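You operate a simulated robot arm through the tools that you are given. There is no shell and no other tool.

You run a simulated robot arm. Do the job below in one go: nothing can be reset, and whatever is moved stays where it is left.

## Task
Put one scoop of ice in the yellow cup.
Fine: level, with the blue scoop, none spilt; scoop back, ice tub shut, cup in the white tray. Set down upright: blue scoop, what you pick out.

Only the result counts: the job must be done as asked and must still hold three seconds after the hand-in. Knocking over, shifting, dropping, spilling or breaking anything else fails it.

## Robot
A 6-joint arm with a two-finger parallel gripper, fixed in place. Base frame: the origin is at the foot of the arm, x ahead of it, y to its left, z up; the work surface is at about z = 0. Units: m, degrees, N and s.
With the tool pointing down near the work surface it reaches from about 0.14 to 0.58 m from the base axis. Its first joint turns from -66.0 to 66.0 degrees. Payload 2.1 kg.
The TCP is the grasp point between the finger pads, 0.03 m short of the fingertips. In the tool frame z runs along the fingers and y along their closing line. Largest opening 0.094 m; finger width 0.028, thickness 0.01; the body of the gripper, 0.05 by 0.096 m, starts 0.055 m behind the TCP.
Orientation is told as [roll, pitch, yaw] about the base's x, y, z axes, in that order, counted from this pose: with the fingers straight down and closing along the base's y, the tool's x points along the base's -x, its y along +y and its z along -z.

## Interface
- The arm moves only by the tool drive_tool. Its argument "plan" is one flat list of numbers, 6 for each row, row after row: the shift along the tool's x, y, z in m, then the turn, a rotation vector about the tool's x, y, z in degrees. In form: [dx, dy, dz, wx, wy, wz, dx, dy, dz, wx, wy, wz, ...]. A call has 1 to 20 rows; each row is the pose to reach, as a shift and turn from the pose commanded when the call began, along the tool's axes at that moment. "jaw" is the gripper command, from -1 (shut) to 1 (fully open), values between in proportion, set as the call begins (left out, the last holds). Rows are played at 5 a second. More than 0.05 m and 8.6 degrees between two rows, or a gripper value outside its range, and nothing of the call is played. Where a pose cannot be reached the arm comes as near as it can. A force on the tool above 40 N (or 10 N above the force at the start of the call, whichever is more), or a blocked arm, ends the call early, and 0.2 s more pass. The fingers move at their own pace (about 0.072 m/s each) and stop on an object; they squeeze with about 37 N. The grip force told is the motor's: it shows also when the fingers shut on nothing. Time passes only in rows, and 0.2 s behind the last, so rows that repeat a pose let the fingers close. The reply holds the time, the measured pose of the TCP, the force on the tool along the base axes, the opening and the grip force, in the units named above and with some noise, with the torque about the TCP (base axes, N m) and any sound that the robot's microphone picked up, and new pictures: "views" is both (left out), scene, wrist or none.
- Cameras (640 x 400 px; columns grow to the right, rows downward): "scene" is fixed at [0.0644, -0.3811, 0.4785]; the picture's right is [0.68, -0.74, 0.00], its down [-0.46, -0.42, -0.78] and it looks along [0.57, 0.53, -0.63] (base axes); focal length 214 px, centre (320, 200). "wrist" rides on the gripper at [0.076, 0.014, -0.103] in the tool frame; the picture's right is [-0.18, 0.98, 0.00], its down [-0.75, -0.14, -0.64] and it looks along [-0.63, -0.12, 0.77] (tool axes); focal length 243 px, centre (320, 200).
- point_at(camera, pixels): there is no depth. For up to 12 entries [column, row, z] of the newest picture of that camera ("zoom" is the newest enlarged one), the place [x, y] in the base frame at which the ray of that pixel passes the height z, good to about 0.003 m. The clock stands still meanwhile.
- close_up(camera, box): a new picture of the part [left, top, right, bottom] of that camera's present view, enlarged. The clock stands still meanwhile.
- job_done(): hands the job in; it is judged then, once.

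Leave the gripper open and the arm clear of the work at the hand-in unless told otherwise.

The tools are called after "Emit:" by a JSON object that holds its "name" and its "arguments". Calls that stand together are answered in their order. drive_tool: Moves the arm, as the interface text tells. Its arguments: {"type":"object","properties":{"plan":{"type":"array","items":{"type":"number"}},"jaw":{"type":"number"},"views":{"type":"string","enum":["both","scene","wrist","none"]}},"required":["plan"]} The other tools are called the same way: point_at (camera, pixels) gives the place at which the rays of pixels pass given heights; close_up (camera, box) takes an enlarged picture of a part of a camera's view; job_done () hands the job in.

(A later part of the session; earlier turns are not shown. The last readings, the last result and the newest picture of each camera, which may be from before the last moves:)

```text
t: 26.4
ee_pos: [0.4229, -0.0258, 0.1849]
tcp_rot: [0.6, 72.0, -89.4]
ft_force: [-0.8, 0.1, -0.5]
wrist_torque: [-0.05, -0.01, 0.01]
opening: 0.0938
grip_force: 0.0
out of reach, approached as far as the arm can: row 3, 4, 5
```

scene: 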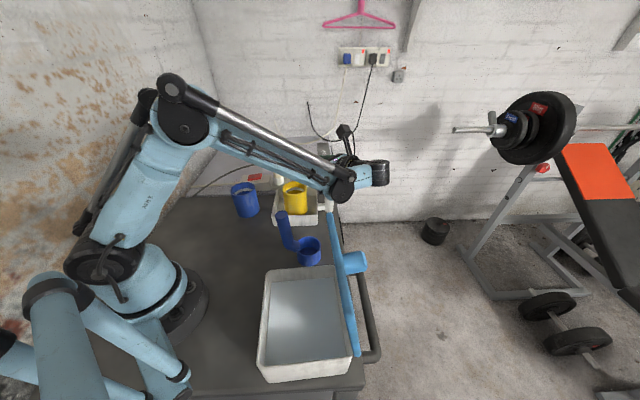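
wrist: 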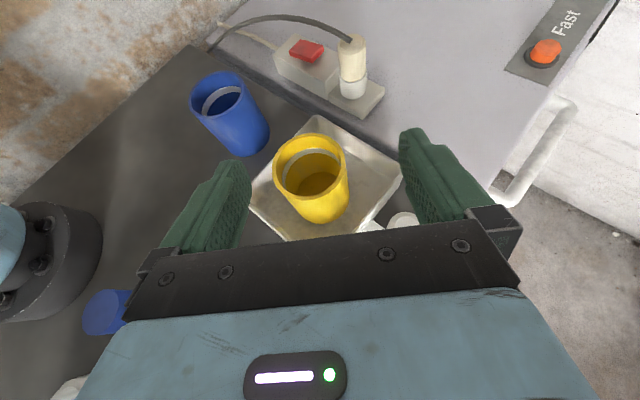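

Tilts up to about 60–65° at the pour spot are reachable, so if I hold the scoop with the tool leaned back about 55°, I can tip it about 115°. Now I'll back away upward, return to tool-down, and go look at the scoop closely.

Emit:
{"name": "drive_tool", "arguments": {"plan": [0.04, 0, -0.013, 0, 0, 0, 0.08, 0, -0.026, 0, 0, 0, 0.1, 0, -0.032, 0, -8, 0, 0.1, 0, -0.032, 0, -16, 0, 0.1, 0, -0.032, 0, -24, 0, 0.1, 0, -0.032, 0, -32, 0, 0.1, 0, -0.032, 0, -40, 0, 0.1, 0, -0.032, 0, -48, 0, 0.1, 0, -0.032, 0, -56, 0, 0.1, 0, -0.032, 0, -64, 0, 0.1, 0, -0.032, 0, -72, 0], "views": "none"}}

```text
t: 28.8
ee_pos: [0.4239, -0.0255, 0.2901]
tcp_rot: [0.3, 0.0, -89.9]
ft_force: [0.1, 0.4, -0.1]
wrist_torque: [-0.01, -0.03, 0.0]
opening: 0.094
grip_force: 0.1
```

Tool down at (0.424, -0.026, 0.290). I'm moving to a viewing pose behind the scoop at yaw -52.

Emit:
{"name": "drive_tool", "arguments": {"plan": [-0.002, -0.04, 0.004, 0, 0, -7.6, -0.004, -0.08, 0.008, 0, 0, -15.2, -0.006, -0.12, 0.012, 0, 0, -22.8, -0.008, -0.16, 0.016, 0, 0, -30.4, -0.0095, -0.199, 0.02, 0, 0, -38, -0.0095, -0.199, 0.02, 0, 0, -38], "views": "both"}}

Emit:
{"name": "close_up", "arguments": {"camera": "wrist", "box": [220, 50, 420, 200]}}

Emit:
{"name": "close_up", "arguments": {"camera": "scene", "box": [262, 200, 342, 272]}}

```text
t: 30.2
ee_pos: [0.2243, -0.0374, 0.2701]
tcp_rot: [0.1, -0.1, -51.6]
ft_force: [0.4, -0.2, -0.1]
wrist_torque: [0.01, 0.01, -0.02]
opening: 0.0943
grip_force: 0.0
```

scene: 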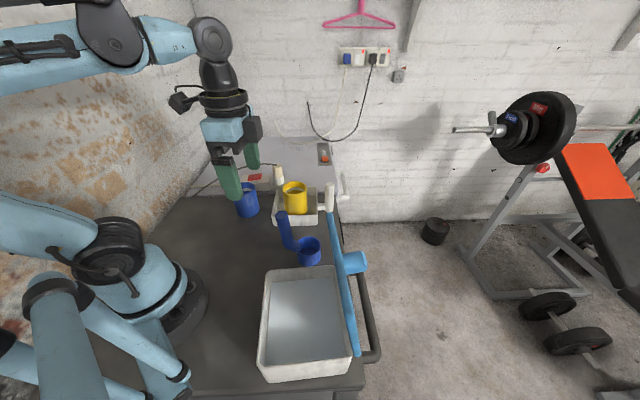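
wrist: 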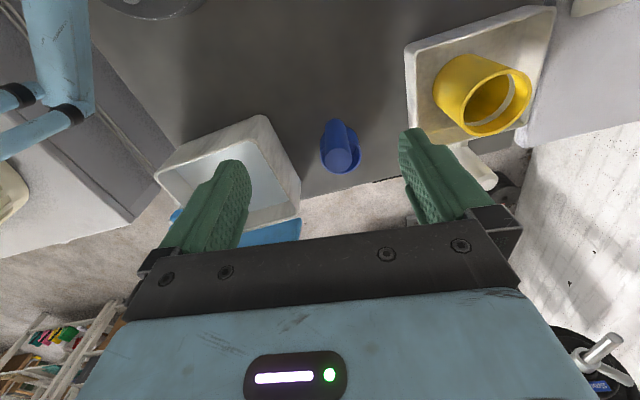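

```text
2.67 times, centred on (320, 125) of wrist
```

zoom: 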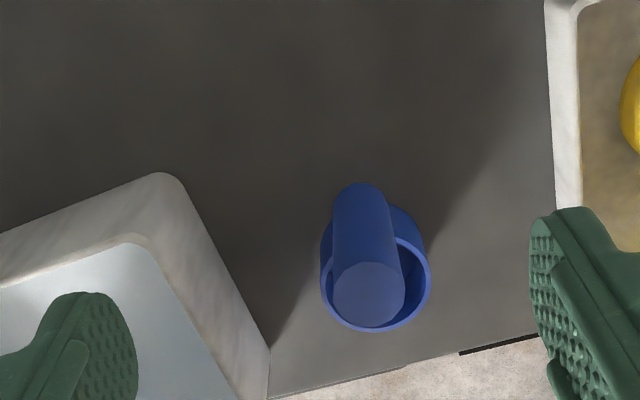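

```text
5.56 times, centred on (302, 236) of scene
```

zoom: 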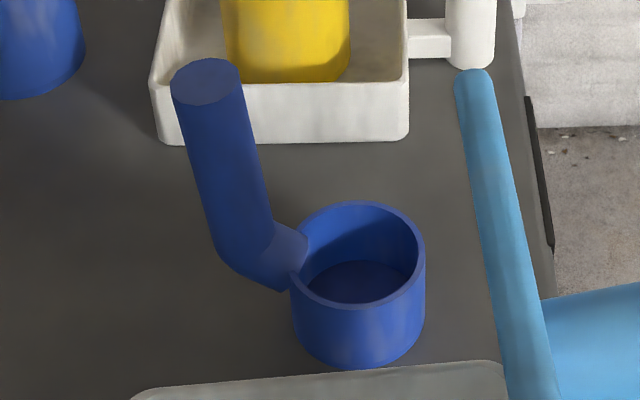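

I'll triangulate again with this straight-on view: handle top at wrist (338.4,159.9) and scene (281.5,214.8), rim centre at wrist (341,152) and scene (308.8,245.7), rim edges at wrist columns 320 and 362.

Emit:
{"name": "point_at", "arguments": {"camera": "wrist", "pixels": [[338.4, 159.9, 0.0], [338.4, 159.9, 0.15], [341, 152, 0.0], [341, 152, 0.1], [320, 152, 0.045], [362, 152, 0.045], [341, 174.9, 0.045], [325.3, 159.9, 0.15], [351.8, 159.9, 0.15]]}}

Emit:
{"name": "point_at", "arguments": {"camera": "scene", "pixels": [[281.5, 214.8, 0.0], [281.5, 214.8, 0.15], [308.75, 245.7, 0.0], [308.75, 245.7, 0.1], [296.6, 247, 0.045], [320.9, 244, 0.045], [308.75, 236.2, 0.045], [308.75, 255.3, 0.045], [308.7, 266.4, 0.0], [275.2, 214.8, 0.15], [287.4, 214.8, 0.15]]}}

```text
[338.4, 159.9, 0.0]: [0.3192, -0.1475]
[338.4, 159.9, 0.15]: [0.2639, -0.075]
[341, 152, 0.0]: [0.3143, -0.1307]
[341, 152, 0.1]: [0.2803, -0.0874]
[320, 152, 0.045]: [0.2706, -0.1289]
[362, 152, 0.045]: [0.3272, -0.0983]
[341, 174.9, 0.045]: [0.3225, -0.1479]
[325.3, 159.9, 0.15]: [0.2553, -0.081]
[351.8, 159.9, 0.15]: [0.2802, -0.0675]
```

```text
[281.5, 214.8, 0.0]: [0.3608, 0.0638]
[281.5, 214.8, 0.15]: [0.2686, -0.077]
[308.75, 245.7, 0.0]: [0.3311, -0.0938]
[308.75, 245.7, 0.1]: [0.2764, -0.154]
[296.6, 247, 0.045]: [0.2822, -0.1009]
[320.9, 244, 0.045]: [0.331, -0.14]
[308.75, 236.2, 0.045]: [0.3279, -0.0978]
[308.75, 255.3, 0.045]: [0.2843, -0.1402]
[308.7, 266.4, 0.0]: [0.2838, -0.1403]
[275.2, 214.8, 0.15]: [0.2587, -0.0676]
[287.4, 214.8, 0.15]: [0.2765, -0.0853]
```

The handle grip point at z=0.12 is ≈ (0.270, -0.079). The bowl centre is ≈ (0.304, -0.121), rim z 0.045, diameter 0.061. The handle lies on the line at yaw ≈ -51. I'll lean the tool back 55° and move to a standoff behind the handle, still clear of it.

Emit:
{"name": "drive_tool", "arguments": {"plan": [0.003, 0.001, 0.0, 0, -7.9, 0, 0.006, 0.002, 0.0, 0, -15.8, 0, 0.009, 0.004, 0.0, 0, -23.7, 0, 0.012, 0.005, 0.005, 0, -31.6, 0, 0.015, 0.006, 0.01, 0, -39.5, 0, 0.018, 0.007, 0.02, 0, -47.4, 0, 0.021, 0.009, 0.03, 0, -55, 0, 0.021, 0.009, 0.06, 0, -55, 0, 0.021, 0.009, 0.085, 0, -55, 0, 0.021, 0.009, 0.09, 0, -55, 0], "jaw": 0.3, "views": "both"}}

```text
t: 32.4
ee_pos: [0.2183, -0.0142, 0.1776]
tcp_rot: [0.1, -55.0, -52.1]
ft_force: [0.5, -0.7, -0.3]
wrist_torque: [0.02, 0.05, -0.01]
opening: 0.0611
grip_force: 0.1
```

scene: 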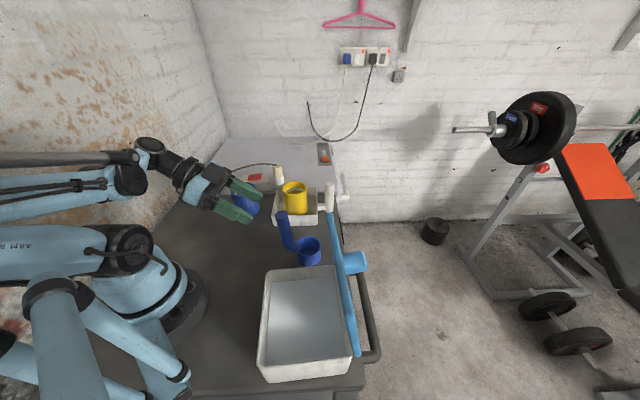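
wrist: 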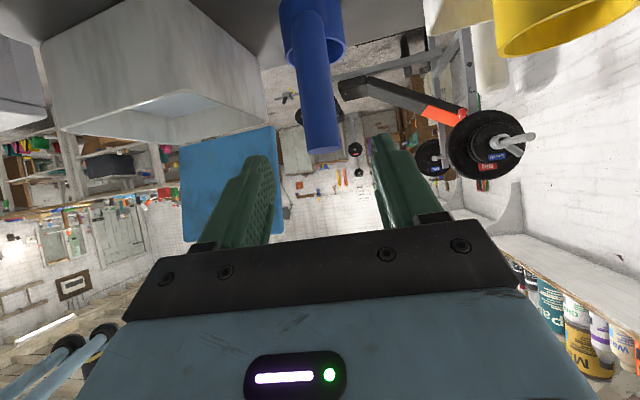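

The handle is centred between the fingers in the wrist view. I'll advance 0.1 m along the tool axis so the pads straddle the handle.

Emit:
{"name": "drive_tool", "arguments": {"plan": [0, 0, 0.025, 0, 0, 0, 0, 0, 0.05, 0, 0, 0, 0, 0, 0.07, 0, 0, 0, 0, 0, 0.085, 0, 0, 0, 0, 0, 0.095, 0, 0, 0, 0, 0, 0.1, 0, 0, 0], "views": "both"}}

Emit:
{"name": "close_up", "arguments": {"camera": "scene", "box": [230, 170, 340, 270]}}

```text
t: 33.8
ee_pos: [0.2695, -0.0783, 0.1229]
tcp_rot: [0.2, -55.0, -51.9]
ft_force: [-0.4, 0.0, 0.3]
wrist_torque: [-0.01, -0.02, 0.0]
opening: 0.0611
grip_force: 0.0
```

scene: 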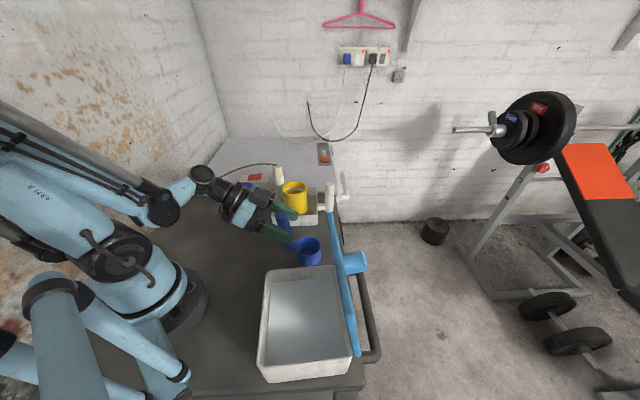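
wrist: 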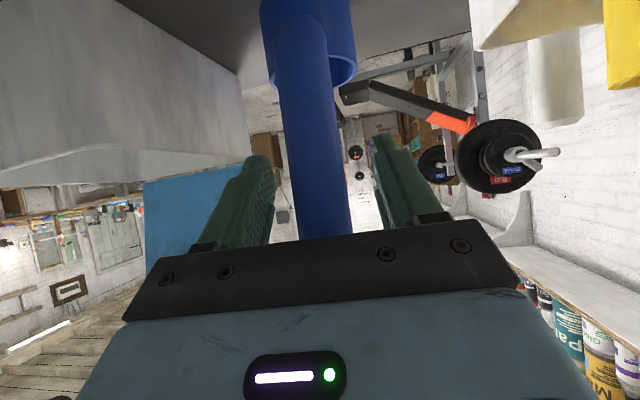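

```text
4.00 times, centred on (285, 220) of scene
```

zoom: 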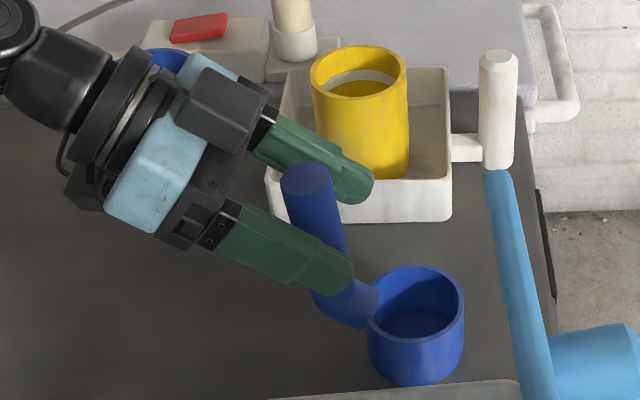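

The handle lies well between the pads. I'm closing the jaws on it and holding.

Emit:
{"name": "drive_tool", "arguments": {"plan": [0, 0, 0, 0, 0, 0, 0, 0, 0, 0, 0, 0, 0, 0, 0, 0, 0, 0, 0, 0, 0, 0, 0, 0, 0, 0, 0, 0, 0, 0], "jaw": -1, "views": "both"}}

Emit:
{"name": "close_up", "arguments": {"camera": "scene", "box": [230, 170, 340, 270]}}

```text
t: 35.0
ee_pos: [0.2677, -0.0779, 0.1229]
tcp_rot: [0.2, -55.0, -52.1]
ft_force: [-0.2, 0.0, -1.4]
wrist_torque: [0.02, 0.05, -0.02]
opening: 0.0321
grip_force: 36.7
```

scene: 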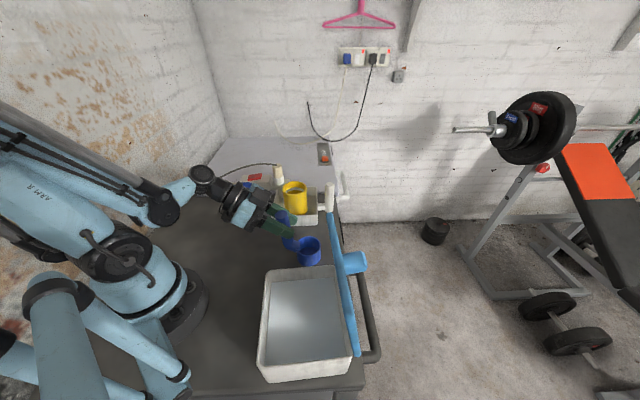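
wrist: 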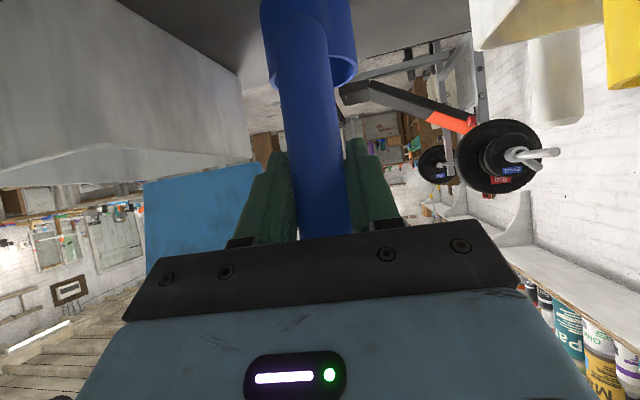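

```text
4.00 times, centred on (285, 220) of scene
```

zoom: 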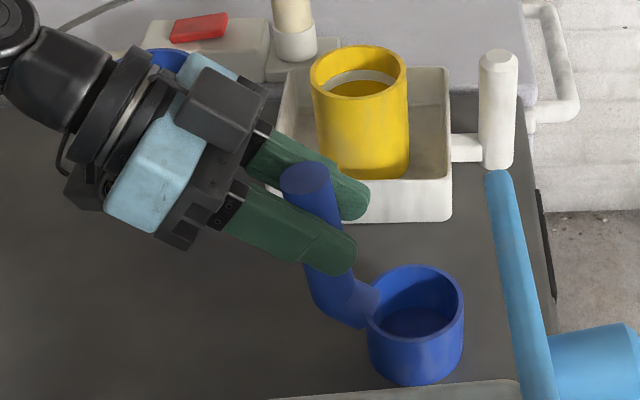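

The handle is held at 0.032 m with 37 N, and the scoop hasn't shifted. I'm lifting straight up 0.16 m, slowly at first.

Emit:
{"name": "drive_tool", "arguments": {"plan": [-0.0082, 0, -0.0057, 0, 0, 0, -0.0246, 0, -0.0172, 0, 0, 0, -0.0492, 0, -0.0344, 0, 0, 0, -0.0819, 0, -0.0574, 0, 0, 0, -0.1065, 0, -0.0746, 0, 0, 0, -0.131, 0, -0.0918, 0, 0, 0, -0.131, 0, -0.0918, 0, 0, 0], "views": "both"}}

Emit:
{"name": "close_up", "arguments": {"camera": "scene", "box": [200, 110, 350, 250]}}

```text
t: 36.6
ee_pos: [0.2686, -0.0761, 0.2819]
tcp_rot: [0.2, -54.9, -51.9]
ft_force: [-0.4, 0.3, -0.9]
wrist_torque: [0.03, 0.02, 0.02]
opening: 0.032
grip_force: 37.1
```

scene: 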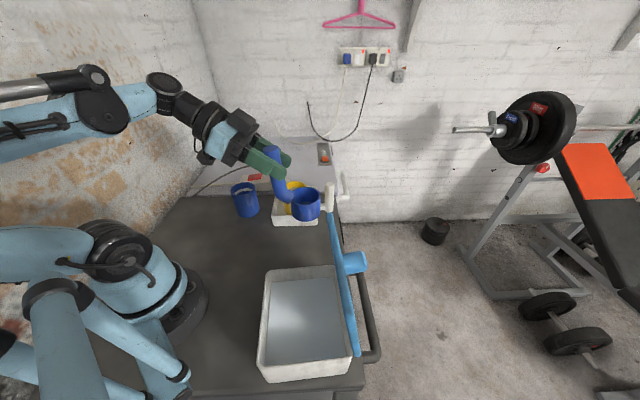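
wrist: 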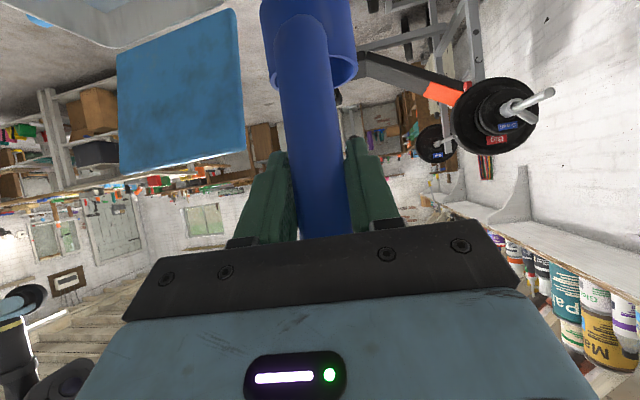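

```text
2.86 times, centred on (275, 180) of scene
```

zoom: 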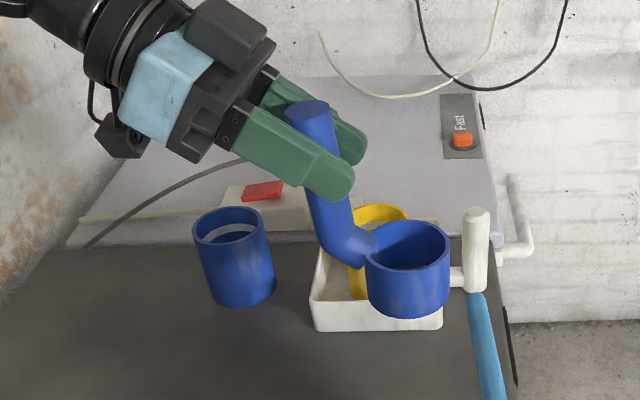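

The scoop is in hand, and the lid's inner face is visible in the wrist view. I'll read its corner rays to find the lid's height and lean before moving near it.

Emit:
{"name": "point_at", "arguments": {"camera": "wrist", "pixels": [[122, 172, 0.2], [122, 172, 0.25], [244, 150, 0.2], [244, 150, 0.25], [117, 55, 0.08], [117, 55, 0.11], [233, 10, 0.08], [233, 10, 0.11]]}}

Emit:
{"name": "close_up", "arguments": {"camera": "wrist", "box": [60, 0, 360, 190]}}

```text
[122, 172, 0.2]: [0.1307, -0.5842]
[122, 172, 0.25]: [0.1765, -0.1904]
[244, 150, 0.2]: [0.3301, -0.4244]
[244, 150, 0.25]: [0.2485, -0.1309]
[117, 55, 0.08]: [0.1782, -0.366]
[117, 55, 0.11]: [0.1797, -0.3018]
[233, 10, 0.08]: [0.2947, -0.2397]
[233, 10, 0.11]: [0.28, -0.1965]
```

```text
2.11 times, centred on (210, 95) of wrist
```

zoom: 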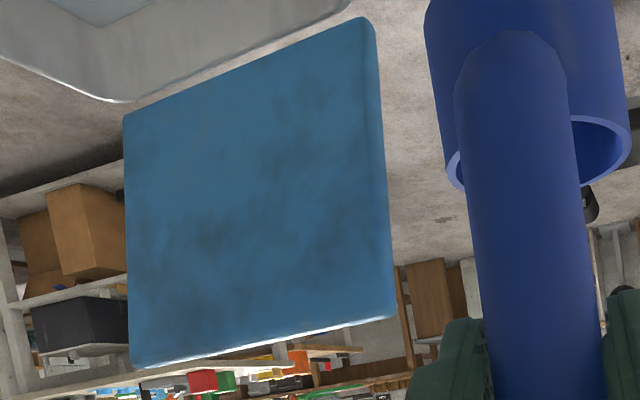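

The lid is about vertical with its top edge at z ≈ 0.23. I'll scoop along the tub's long axis, with the mouth leading toward yaw -132 and the gripper staying away from the lid. I'm carrying the empty scoop above the tub and turning it to yaw -132, bowl bottom at about z 0.14.

Emit:
{"name": "drive_tool", "arguments": {"plan": [-0.001, -0.0103, 0.0049, 6.552, 0, 4.592, -0.002, -0.0206, 0.0098, 13.104, 0, 9.184, -0.003, -0.0309, 0.0147, 19.656, 0, 13.776, -0.004, -0.0412, 0.0196, 26.208, 0, 18.368, -0.005, -0.0515, 0.0245, 32.76, 0, 22.96, -0.006, -0.0618, 0.0294, 39.312, 0, 27.552, -0.007, -0.0721, 0.0343, 45.864, 0, 32.144, -0.008, -0.0824, 0.0392, 52.416, 0, 36.736, -0.009, -0.0927, 0.0441, 58.968, 0, 41.328, -0.0099, -0.1031, 0.049, 65.52, 0, 45.92], "views": "both"}}

Emit:
{"name": "close_up", "arguments": {"camera": "scene", "box": [220, 170, 400, 390]}}

```text
t: 38.8
ee_pos: [0.2158, -0.1789, 0.262]
tcp_rot: [0.2, -54.9, -132.1]
ft_force: [1.2, -0.3, -0.6]
wrist_torque: [0.05, -0.02, -0.04]
opening: 0.0318
grip_force: 37.0
```

scene: 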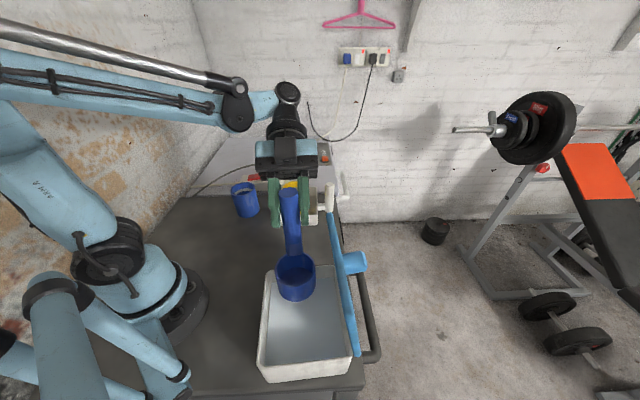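
wrist: 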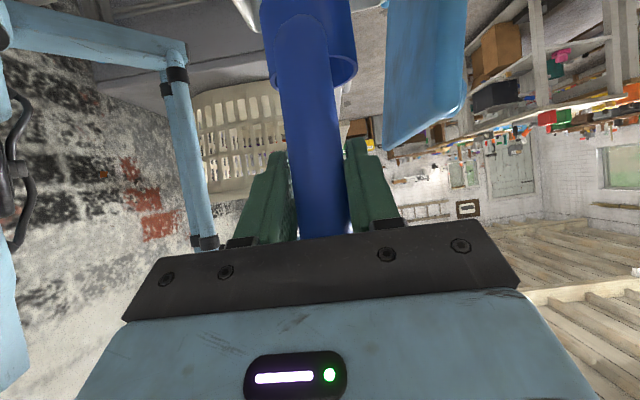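

```text
1.82 times, centred on (310, 280) of scene
```

zoom: 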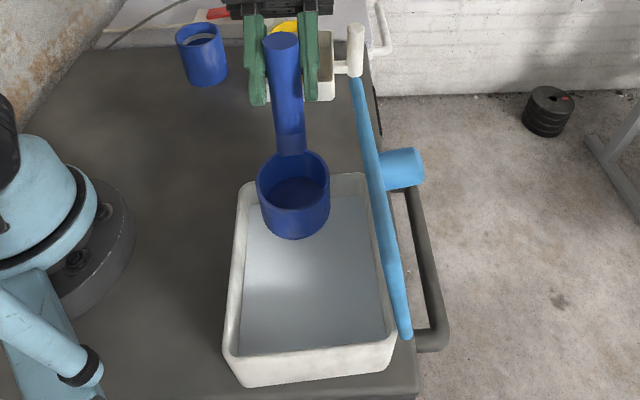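

The scene camera sees straight into the bowl, and the scoop is over the tub. Now, still above the rim, I'll tip the scoop forward 60° while moving so the bowl sits near the far end of the tub, mouth leading toward the near end.

Emit:
{"name": "drive_tool", "arguments": {"plan": [-0.004, 0, 0.0117, 0, 7.5, 0, -0.0081, 0, 0.0233, 0, 15, 0, -0.0121, -0.001, 0.035, 0, 22.5, 0, -0.0162, -0.001, 0.0466, 0, 30, 0, -0.0202, -0.001, 0.0583, 0, 37.5, 0, -0.0243, -0.002, 0.07, 0, 45, 0, -0.0283, -0.002, 0.0816, 0, 52.5, 0, -0.0324, -0.002, 0.0933, 0, 60, 0], "views": "both"}}

Emit:
{"name": "close_up", "arguments": {"camera": "scene", "box": [220, 170, 400, 390]}}

```text
t: 40.6
ee_pos: [0.151, -0.2466, 0.2352]
tcp_rot: [0.1, 5.3, -131.8]
ft_force: [0.6, 0.0, -1.1]
wrist_torque: [-0.04, 0.04, 0.0]
opening: 0.0321
grip_force: 37.2
```

scene: 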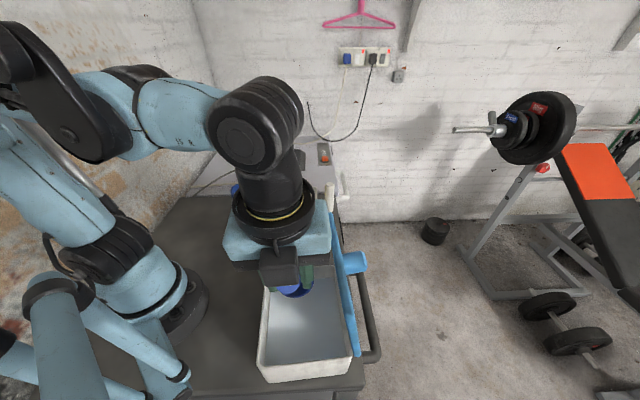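
wrist: 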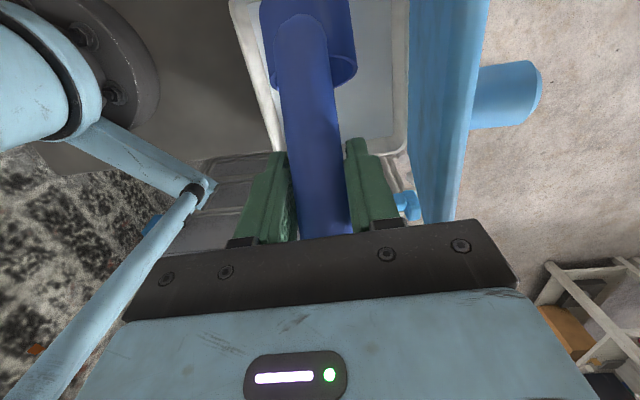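

```text
1.82 times, centred on (310, 280) of scene
```

zoom: 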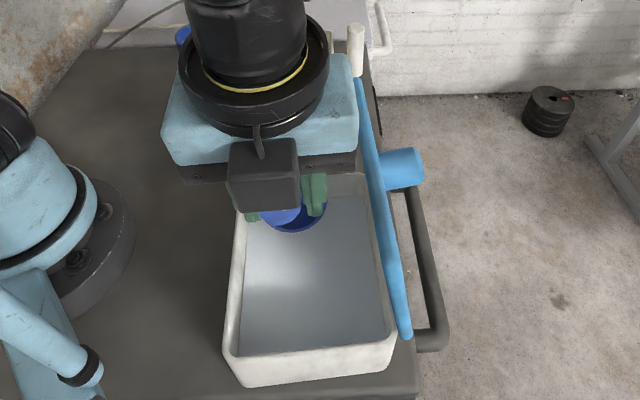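

The arm reached the tilt, and the lid is at the right of the wrist view. Before lowering the gripper next to it, I'll check the lid's position: hinge edge at about (415,100), top edge at about (478,100).

Emit:
{"name": "point_at", "arguments": {"camera": "wrist", "pixels": [[415, 100, 0.085], [478, 100, 0.23], [478, 100, 0.22], [488, 20, 0.23], [457, 200, 0.23], [425, 190, 0.085], [408, 20, 0.085]]}}

Emit:
{"name": "close_up", "arguments": {"camera": "wrist", "box": [220, 0, 560, 230]}}

```text
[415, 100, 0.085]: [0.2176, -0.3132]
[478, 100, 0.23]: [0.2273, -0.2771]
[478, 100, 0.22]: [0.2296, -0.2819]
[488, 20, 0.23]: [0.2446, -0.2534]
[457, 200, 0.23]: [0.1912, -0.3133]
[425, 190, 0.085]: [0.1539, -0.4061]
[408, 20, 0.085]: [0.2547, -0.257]
```

```text
1.74 times, centred on (390, 115) of wrist
```

zoom: 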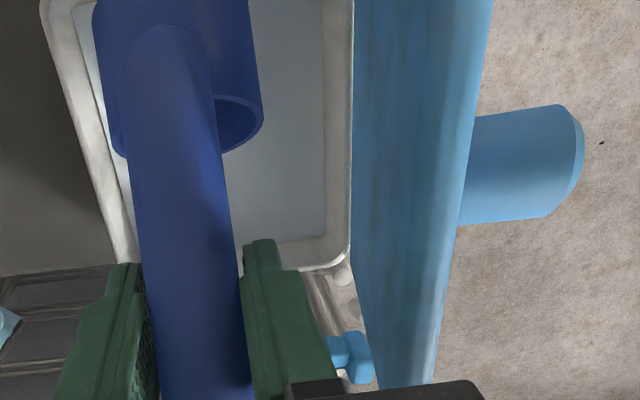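

The lid leans slightly inward: its top inner edge is only about 1 cm from the gripper body's future position. I'll check the tub's inner walls so I can shift the scooping path away from the lid.

Emit:
{"name": "point_at", "arguments": {"camera": "wrist", "pixels": [[232, 11.5, 0.084], [249, 6, 0.084], [408, 57, 0.084], [393, 57, 0.084], [393, 57, 0.05], [393, 115, 0.05], [280, 150, 0.084], [390, 175, 0.084], [377, 175, 0.084], [377, 165, 0.05]]}}

```text
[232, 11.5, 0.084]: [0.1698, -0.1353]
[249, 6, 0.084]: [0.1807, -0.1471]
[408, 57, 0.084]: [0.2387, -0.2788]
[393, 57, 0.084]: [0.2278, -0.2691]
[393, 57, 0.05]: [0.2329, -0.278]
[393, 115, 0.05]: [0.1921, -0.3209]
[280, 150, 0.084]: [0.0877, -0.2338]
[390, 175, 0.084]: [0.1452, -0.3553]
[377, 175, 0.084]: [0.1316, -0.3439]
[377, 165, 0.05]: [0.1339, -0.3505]
```

I'll re-read the near-end rim with corrected pixels.

Emit:
{"name": "point_at", "arguments": {"camera": "wrist", "pixels": [[388, 154, 0.084], [385, 139, 0.084], [385, 139, 0.05], [262, 143, 0.084], [256, 100, 0.084]]}}

```text
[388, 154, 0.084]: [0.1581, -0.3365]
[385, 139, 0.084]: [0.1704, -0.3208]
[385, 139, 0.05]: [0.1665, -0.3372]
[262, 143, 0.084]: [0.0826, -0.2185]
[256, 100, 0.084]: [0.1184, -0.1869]
```

Interior limits in the tub frame: across 0.232–0.349, along -0.123 to +0.018. I'll shift 5 mm away from the lid and 9 mm along, then lower until the bowl's lowest edge is just above the ice.

Emit:
{"name": "drive_tool", "arguments": {"plan": [-0.009, -0.005, 0, 0, 0, 0, -0.0107, -0.005, 0.019, 0, 0, 0, -0.0129, -0.005, 0.044, 0, 0, 0, -0.0129, -0.005, 0.044, 0, 0, 0], "views": "both"}}

Emit:
{"name": "close_up", "arguments": {"camera": "wrist", "box": [200, 0, 540, 230]}}

Emit:
{"name": "close_up", "arguments": {"camera": "scene", "box": [240, 240, 380, 390]}}

```text
t: 41.6
ee_pos: [0.1421, -0.2489, 0.1884]
tcp_rot: [0.2, 5.0, -131.8]
ft_force: [-0.1, 0.0, -1.6]
wrist_torque: [-0.09, 0.09, 0.03]
opening: 0.0321
grip_force: 36.7
```

scene: 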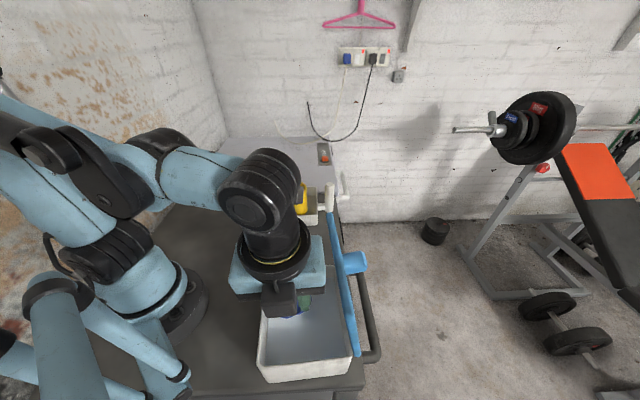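
wrist: 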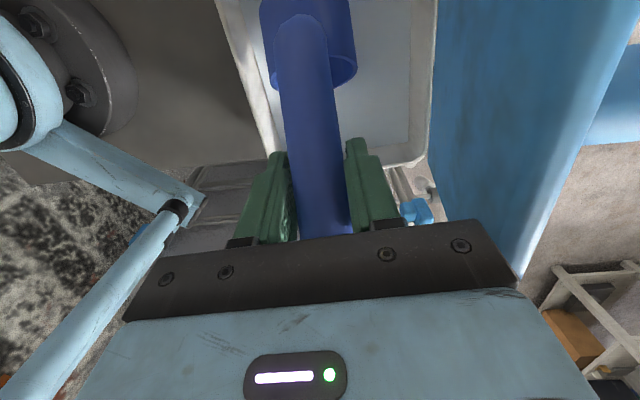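

```text
1.74 times, centred on (370, 115) of wrist
```

zoom: 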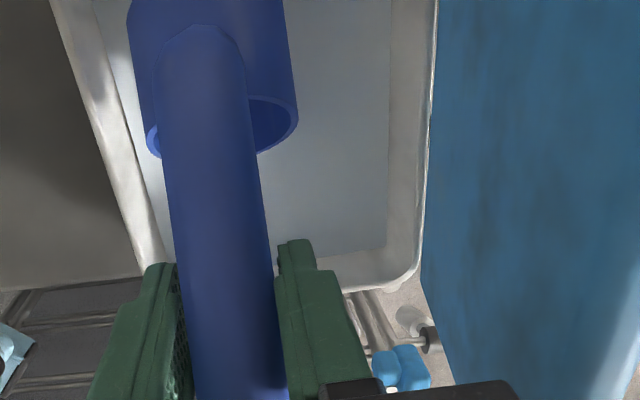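

```text
2.67 times, centred on (310, 315) of scene
```

zoom: 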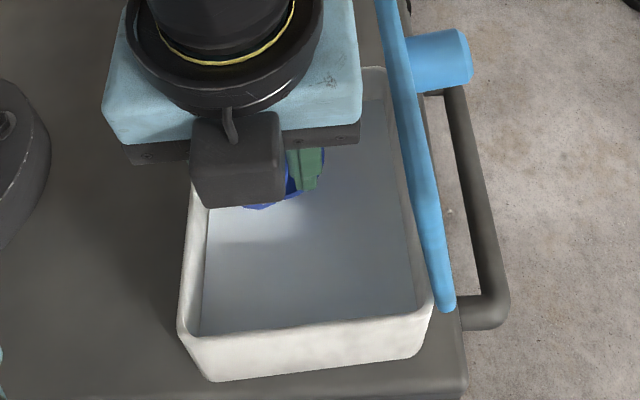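

The bowl's lowest edge is now about 3 mm above the ice, and the gripper has about 1 cm to the lid. I'll push down slowly, 10 mm, and read the force.

Emit:
{"name": "drive_tool", "arguments": {"plan": [-0.0002, 0, 0.0025, 0, 0, 0, -0.0004, 0, 0.005, 0, 0, 0, -0.0007, 0, 0.0075, 0, 0, 0, -0.0009, 0, 0.01, 0, 0, 0], "views": "none"}}

```text
t: 42.6
ee_pos: [0.1417, -0.2491, 0.1792]
tcp_rot: [0.1, 5.1, -131.8]
ft_force: [-0.5, 0.0, -1.9]
wrist_torque: [-0.05, 0.09, 0.0]
opening: 0.0319
grip_force: 37.3
```

No resistance yet. Another 10 mm.

Emit:
{"name": "drive_tool", "arguments": {"plan": [-0.0002, 0, 0.0025, 0, 0, 0, -0.0004, 0, 0.005, 0, 0, 0, -0.0007, 0, 0.0075, 0, 0, 0, -0.0009, 0, 0.01, 0, 0, 0], "views": "both"}}

Emit:
{"name": "close_up", "arguments": {"camera": "wrist", "box": [200, 0, 540, 230]}}

```text
t: 43.6
ee_pos: [0.1421, -0.2501, 0.1698]
tcp_rot: [0.1, 5.0, -131.8]
ft_force: [-0.4, 0.1, -0.8]
wrist_torque: [-0.09, 0.03, -0.01]
opening: 0.0324
grip_force: 36.7
```

scene: 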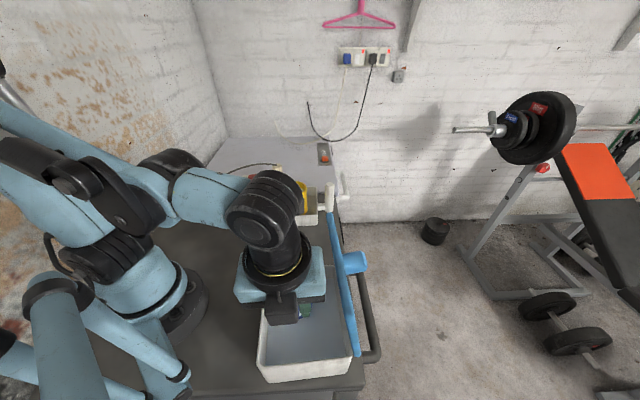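
wrist: 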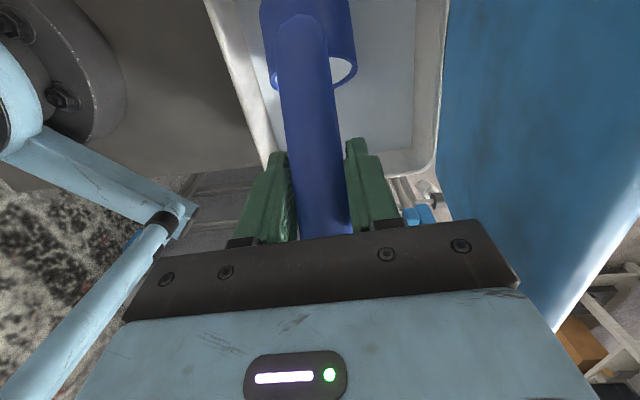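

```text
1.74 times, centred on (370, 115) of wrist
```

zoom: 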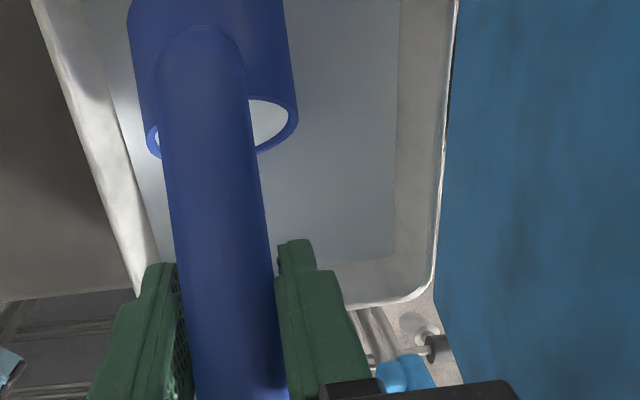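

The bowl's mouth now shows white inside: it has begun to take ice. I'll look closer.

Emit:
{"name": "close_up", "arguments": {"camera": "wrist", "box": [250, 0, 380, 100]}}

Emit:
{"name": "close_up", "arguments": {"camera": "scene", "box": [250, 270, 350, 370]}}

```text
4.00 times, centred on (315, 50) of wrist
```

zoom: 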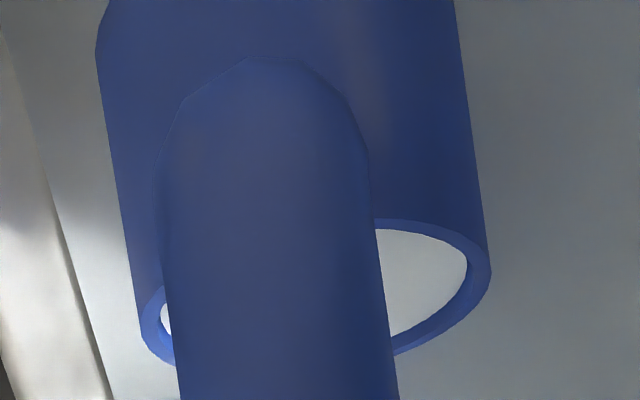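

```text
4.00 times, centred on (300, 320) of scene
```

zoom: 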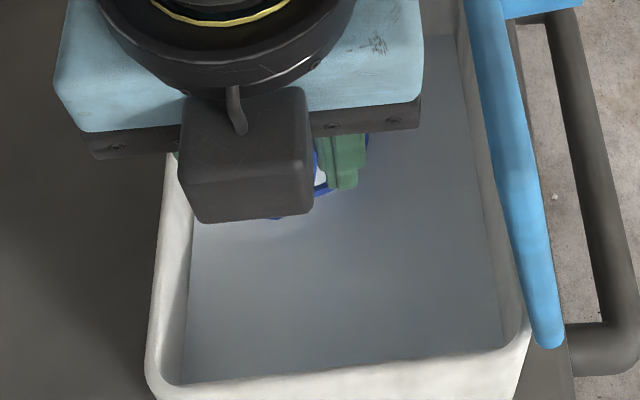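

The ice sits almost flush with the bowl's rim, and there is no sign of force. Staying in the ice, I'll now turn the scoop back to upright while moving along the tub, so any loose ice stays in the tub.

Emit:
{"name": "drive_tool", "arguments": {"plan": [0.0106, 0, -0.0062, 0, -7.5, 0, 0.0221, 0, -0.0098, 0, -15, 0, 0.0342, 0, -0.011, 0, -22.5, 0, 0.0466, 0, -0.0094, 0, -30, 0, 0.059, 0, -0.0054, 0, -37.5, 0, 0.0711, 0, 0.0013, 0, -45, 0, 0.0827, 0, 0.0101, 0, -52.5, 0, 0.0934, 0, 0.0212, 0, -60, 0], "views": "both"}}

Emit:
{"name": "close_up", "arguments": {"camera": "scene", "box": [240, 220, 380, 340]}}

```text
t: 45.4
ee_pos: [0.2055, -0.1803, 0.1566]
tcp_rot: [0.3, -55.0, -132.2]
ft_force: [-0.4, 0.0, -0.7]
wrist_torque: [0.02, -0.07, -0.01]
opening: 0.032
grip_force: 36.8
```

scene: 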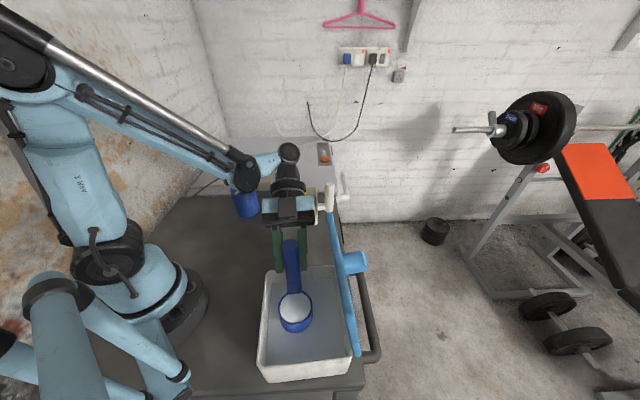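
wrist: 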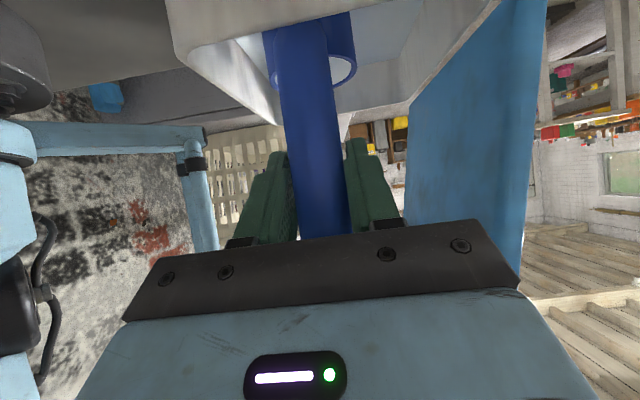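

```text
3.33 times, centred on (310, 280) of scene
```

zoom: 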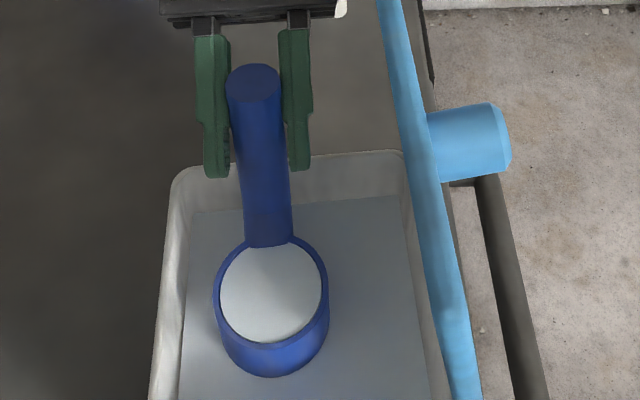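

The bowl is upright and holds white ice. I'll enlarge it to judge whether it is level or heaped.

Emit:
{"name": "close_up", "arguments": {"camera": "scene", "box": [270, 280, 320, 340]}}

Emit:
{"name": "close_up", "arguments": {"camera": "wrist", "box": [240, 0, 380, 100]}}

```text
6.67 times, centred on (295, 310) of scene
```

zoom: 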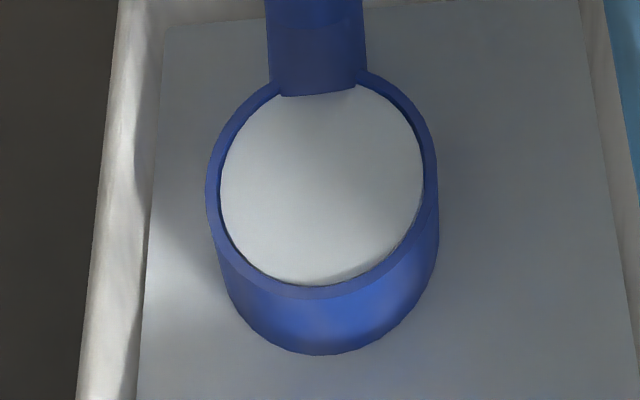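

```text
4.00 times, centred on (310, 50) of wrist
```

zoom: 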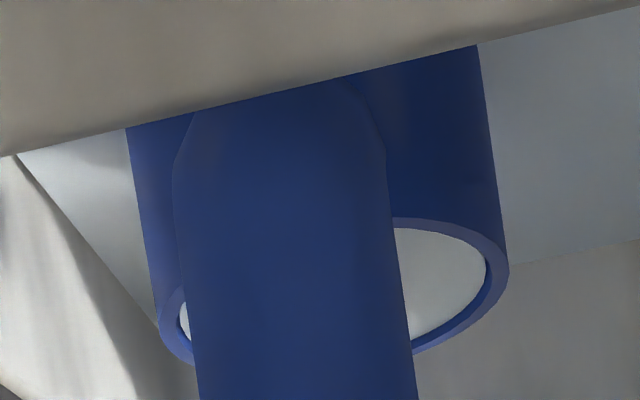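

The ice disc looks flush with the rim all round, so it is level. I'll lift straight up slowly out of the tub and look at it from a flatter angle.

Emit:
{"name": "drive_tool", "arguments": {"plan": [-0.0082, 0, -0.0057, 0, 0, 0, -0.0205, 0, -0.0144, 0, 0, 0, -0.0328, 0, -0.023, 0, 0, 0, -0.0491, 0, -0.0344, 0, 0, 0, -0.0655, 0, -0.0459, 0, 0, 0, -0.0819, 0, -0.0574, 0, 0, 0, -0.0942, 0, -0.066, 0, 0, 0, -0.1024, 0, -0.0718, 0, 0, 0, -0.1065, 0, -0.0746, 0, 0, 0, -0.1065, 0, -0.0746, 0, 0, 0], "views": "both"}}

Emit:
{"name": "close_up", "arguments": {"camera": "scene", "box": [250, 200, 350, 300]}}

```text
t: 47.6
ee_pos: [0.205, -0.1808, 0.288]
tcp_rot: [0.2, -54.9, -132.0]
ft_force: [0.0, 0.1, -1.9]
wrist_torque: [0.01, -0.06, 0.02]
opening: 0.0322
grip_force: 36.8
```

scene: 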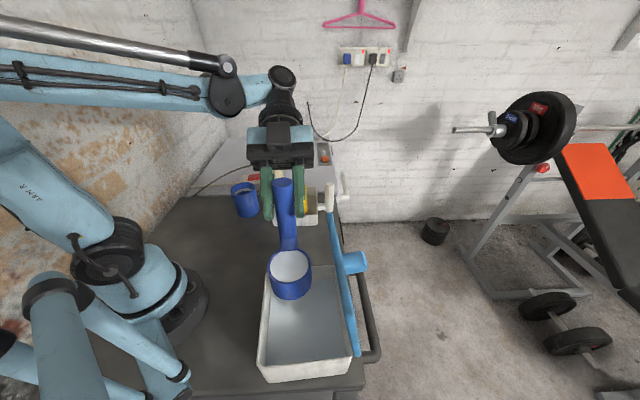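
wrist: 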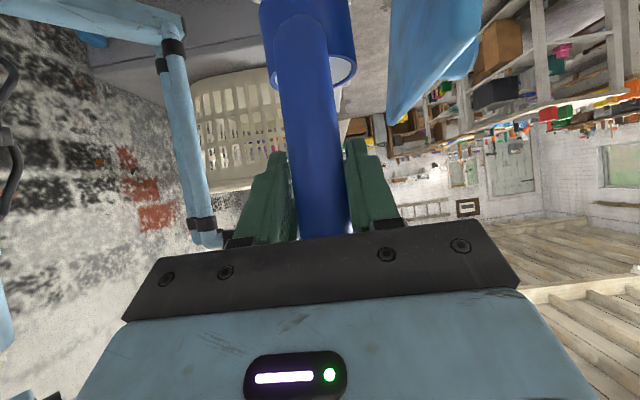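

```text
4.00 times, centred on (300, 250) of scene
```

zoom: 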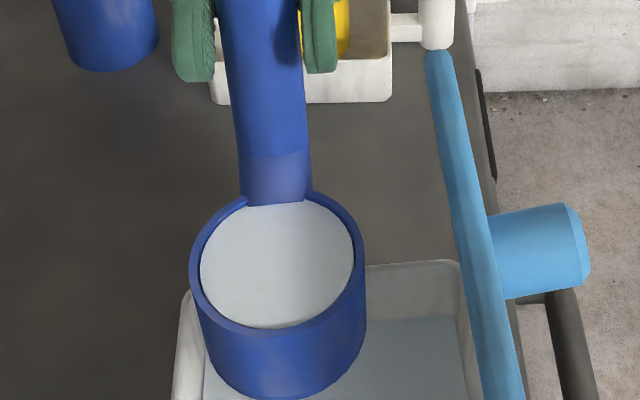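

The bowl is out of the tub, and the ice looks flat at the rim. One tighter look before carrying it.

Emit:
{"name": "close_up", "arguments": {"camera": "scene", "box": [262, 240, 318, 305]}}

Emit:
{"name": "close_up", "arguments": {"camera": "scene", "box": [245, 255, 365, 390]}}

```text
6.15 times, centred on (290, 272) of scene
```

zoom: 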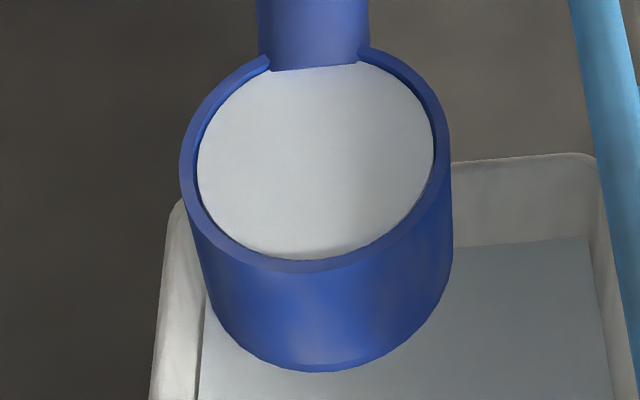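

```text
2.96 times, centred on (305, 322) of scene
```

zoom: 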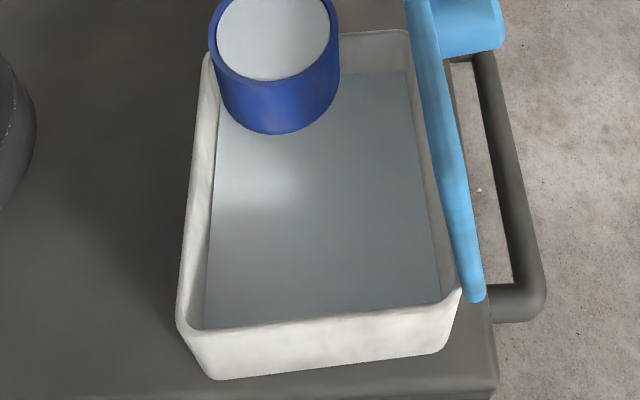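

The ice is flat and about level with the rim (at most 1–2 mm under), and nothing is scattered. I'll carry it slowly and upright toward the yellow cup, turning to yaw -90, to TCP ≈ (0.405, 0.124, 0.298).

Emit:
{"name": "drive_tool", "arguments": {"plan": [0.004, -0.0011, -0.006, -0.69, 0, -0.48, 0.0119, -0.0033, -0.0181, -2.06, 0, -1.45, 0.0239, -0.0067, -0.0361, -4.13, 0, -2.89, 0.0398, -0.0112, -0.0602, -6.88, 0, -4.82, 0.0557, -0.0156, -0.0843, -9.63, 0, -6.75, 0.0716, -0.0201, -0.1084, -12.38, 0, -8.68, 0.0875, -0.0246, -0.1324, -15.14, 0, -10.6, 0.1034, -0.029, -0.1565, -17.89, 0, -12.53, 0.1193, -0.0335, -0.1806, -20.64, 0, -14.46, 0.1352, -0.0379, -0.2047, -23.39, 0, -16.39, 0.1511, -0.0424, -0.2288, -26.14, 0, -18.32, 0.167, -0.0469, -0.2528, -28.9, 0, -20.24, 0.1789, -0.0502, -0.2709, -30.96, 0, -21.69, 0.1889, -0.053, -0.286, -32.68, 0, -22.9, 0.1948, -0.0547, -0.295, -33.71, 0, -23.62, 0.1988, -0.0558, -0.301, -34.4, 0, -24.1, 0.1988, -0.0558, -0.301, -34.4, 0, -24.1], "views": "both"}}

Emit:
{"name": "close_up", "arguments": {"camera": "scene", "box": [230, 90, 370, 235]}}

```text
t: 51.2
ee_pos: [0.4147, 0.1069, 0.2969]
tcp_rot: [1.1, -54.4, -90.1]
ft_force: [0.3, 0.8, -1.3]
wrist_torque: [0.1, -0.03, -0.01]
opening: 0.0319
grip_force: 36.7
out of reach, approached as far as the arm can: row 2, 3, 4, 5, 6, 7, 8, 9, 10, 11, 12, 13, 14, 15, 16, 17
```

scene: 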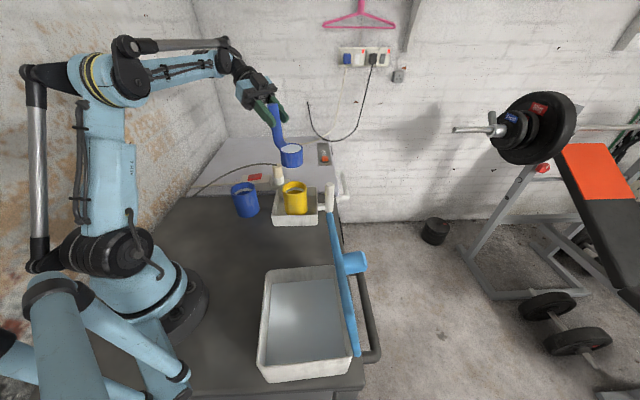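
wrist: 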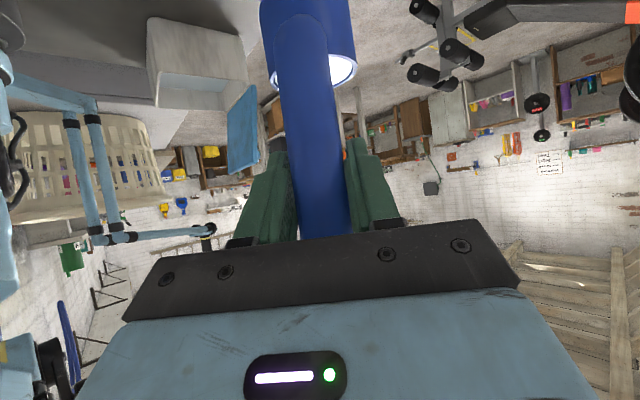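

```text
2.76 times, centred on (300, 162) of scene
```

zoom: 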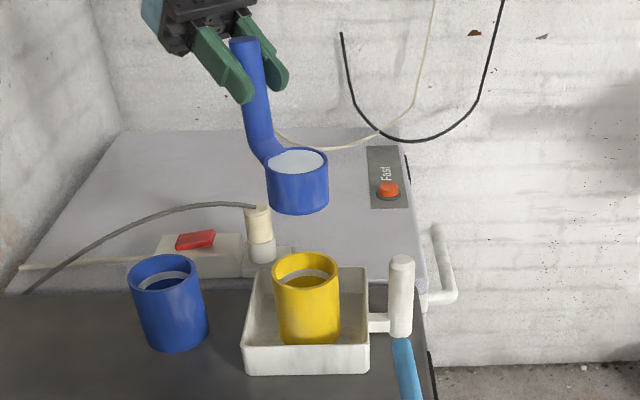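

The scoop is upright, still full, and roughly above the yellow cup at (0.415, 0.107, 0.297). I'll lower about 6 cm and correct sideways so the bowl's lip is over the cup centre.

Emit:
{"name": "drive_tool", "arguments": {"plan": [0.0094, -0.0016, 0.0047, 0, 0, 0, 0.0187, -0.0032, 0.0093, 0, 0, 0, 0.0281, -0.0049, 0.014, 0, 0, 0, 0.0375, -0.0065, 0.0187, 0, 0, 0, 0.0468, -0.0081, 0.0233, 0, 0, 0, 0.0562, -0.0097, 0.028, 0, 0, 0, 0.0562, -0.0097, 0.028, 0, 0, 0], "views": "both"}}

Emit:
{"name": "close_up", "arguments": {"camera": "scene", "box": [230, 110, 370, 235]}}

```text
t: 52.8
ee_pos: [0.4136, 0.1019, 0.2349]
tcp_rot: [0.8, -54.6, -90.0]
ft_force: [0.0, -0.9, -1.3]
wrist_torque: [0.05, -0.01, -0.01]
opening: 0.0321
grip_force: 37.0
out of reach, approached as far as the arm can: row 1, 2, 3, 4, 5, 6, 7
```

scene: 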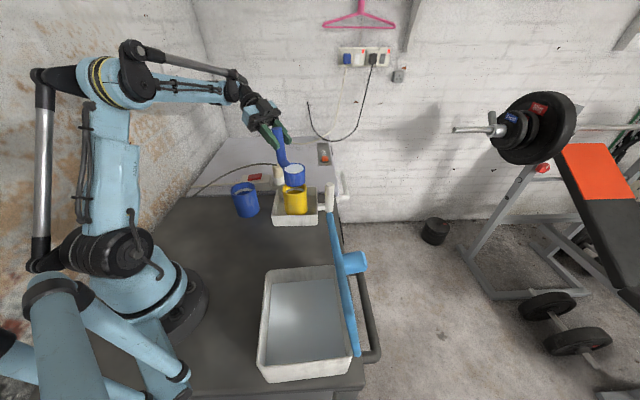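
wrist: 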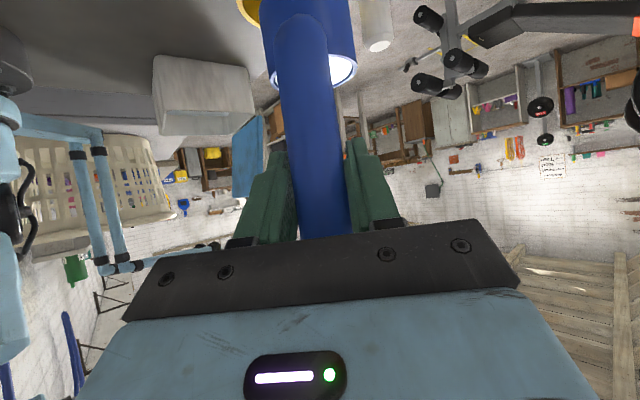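

```text
3.20 times, centred on (300, 172) of scene
```

zoom: 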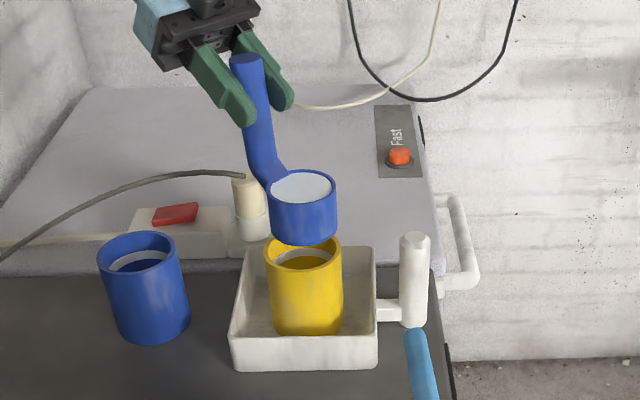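

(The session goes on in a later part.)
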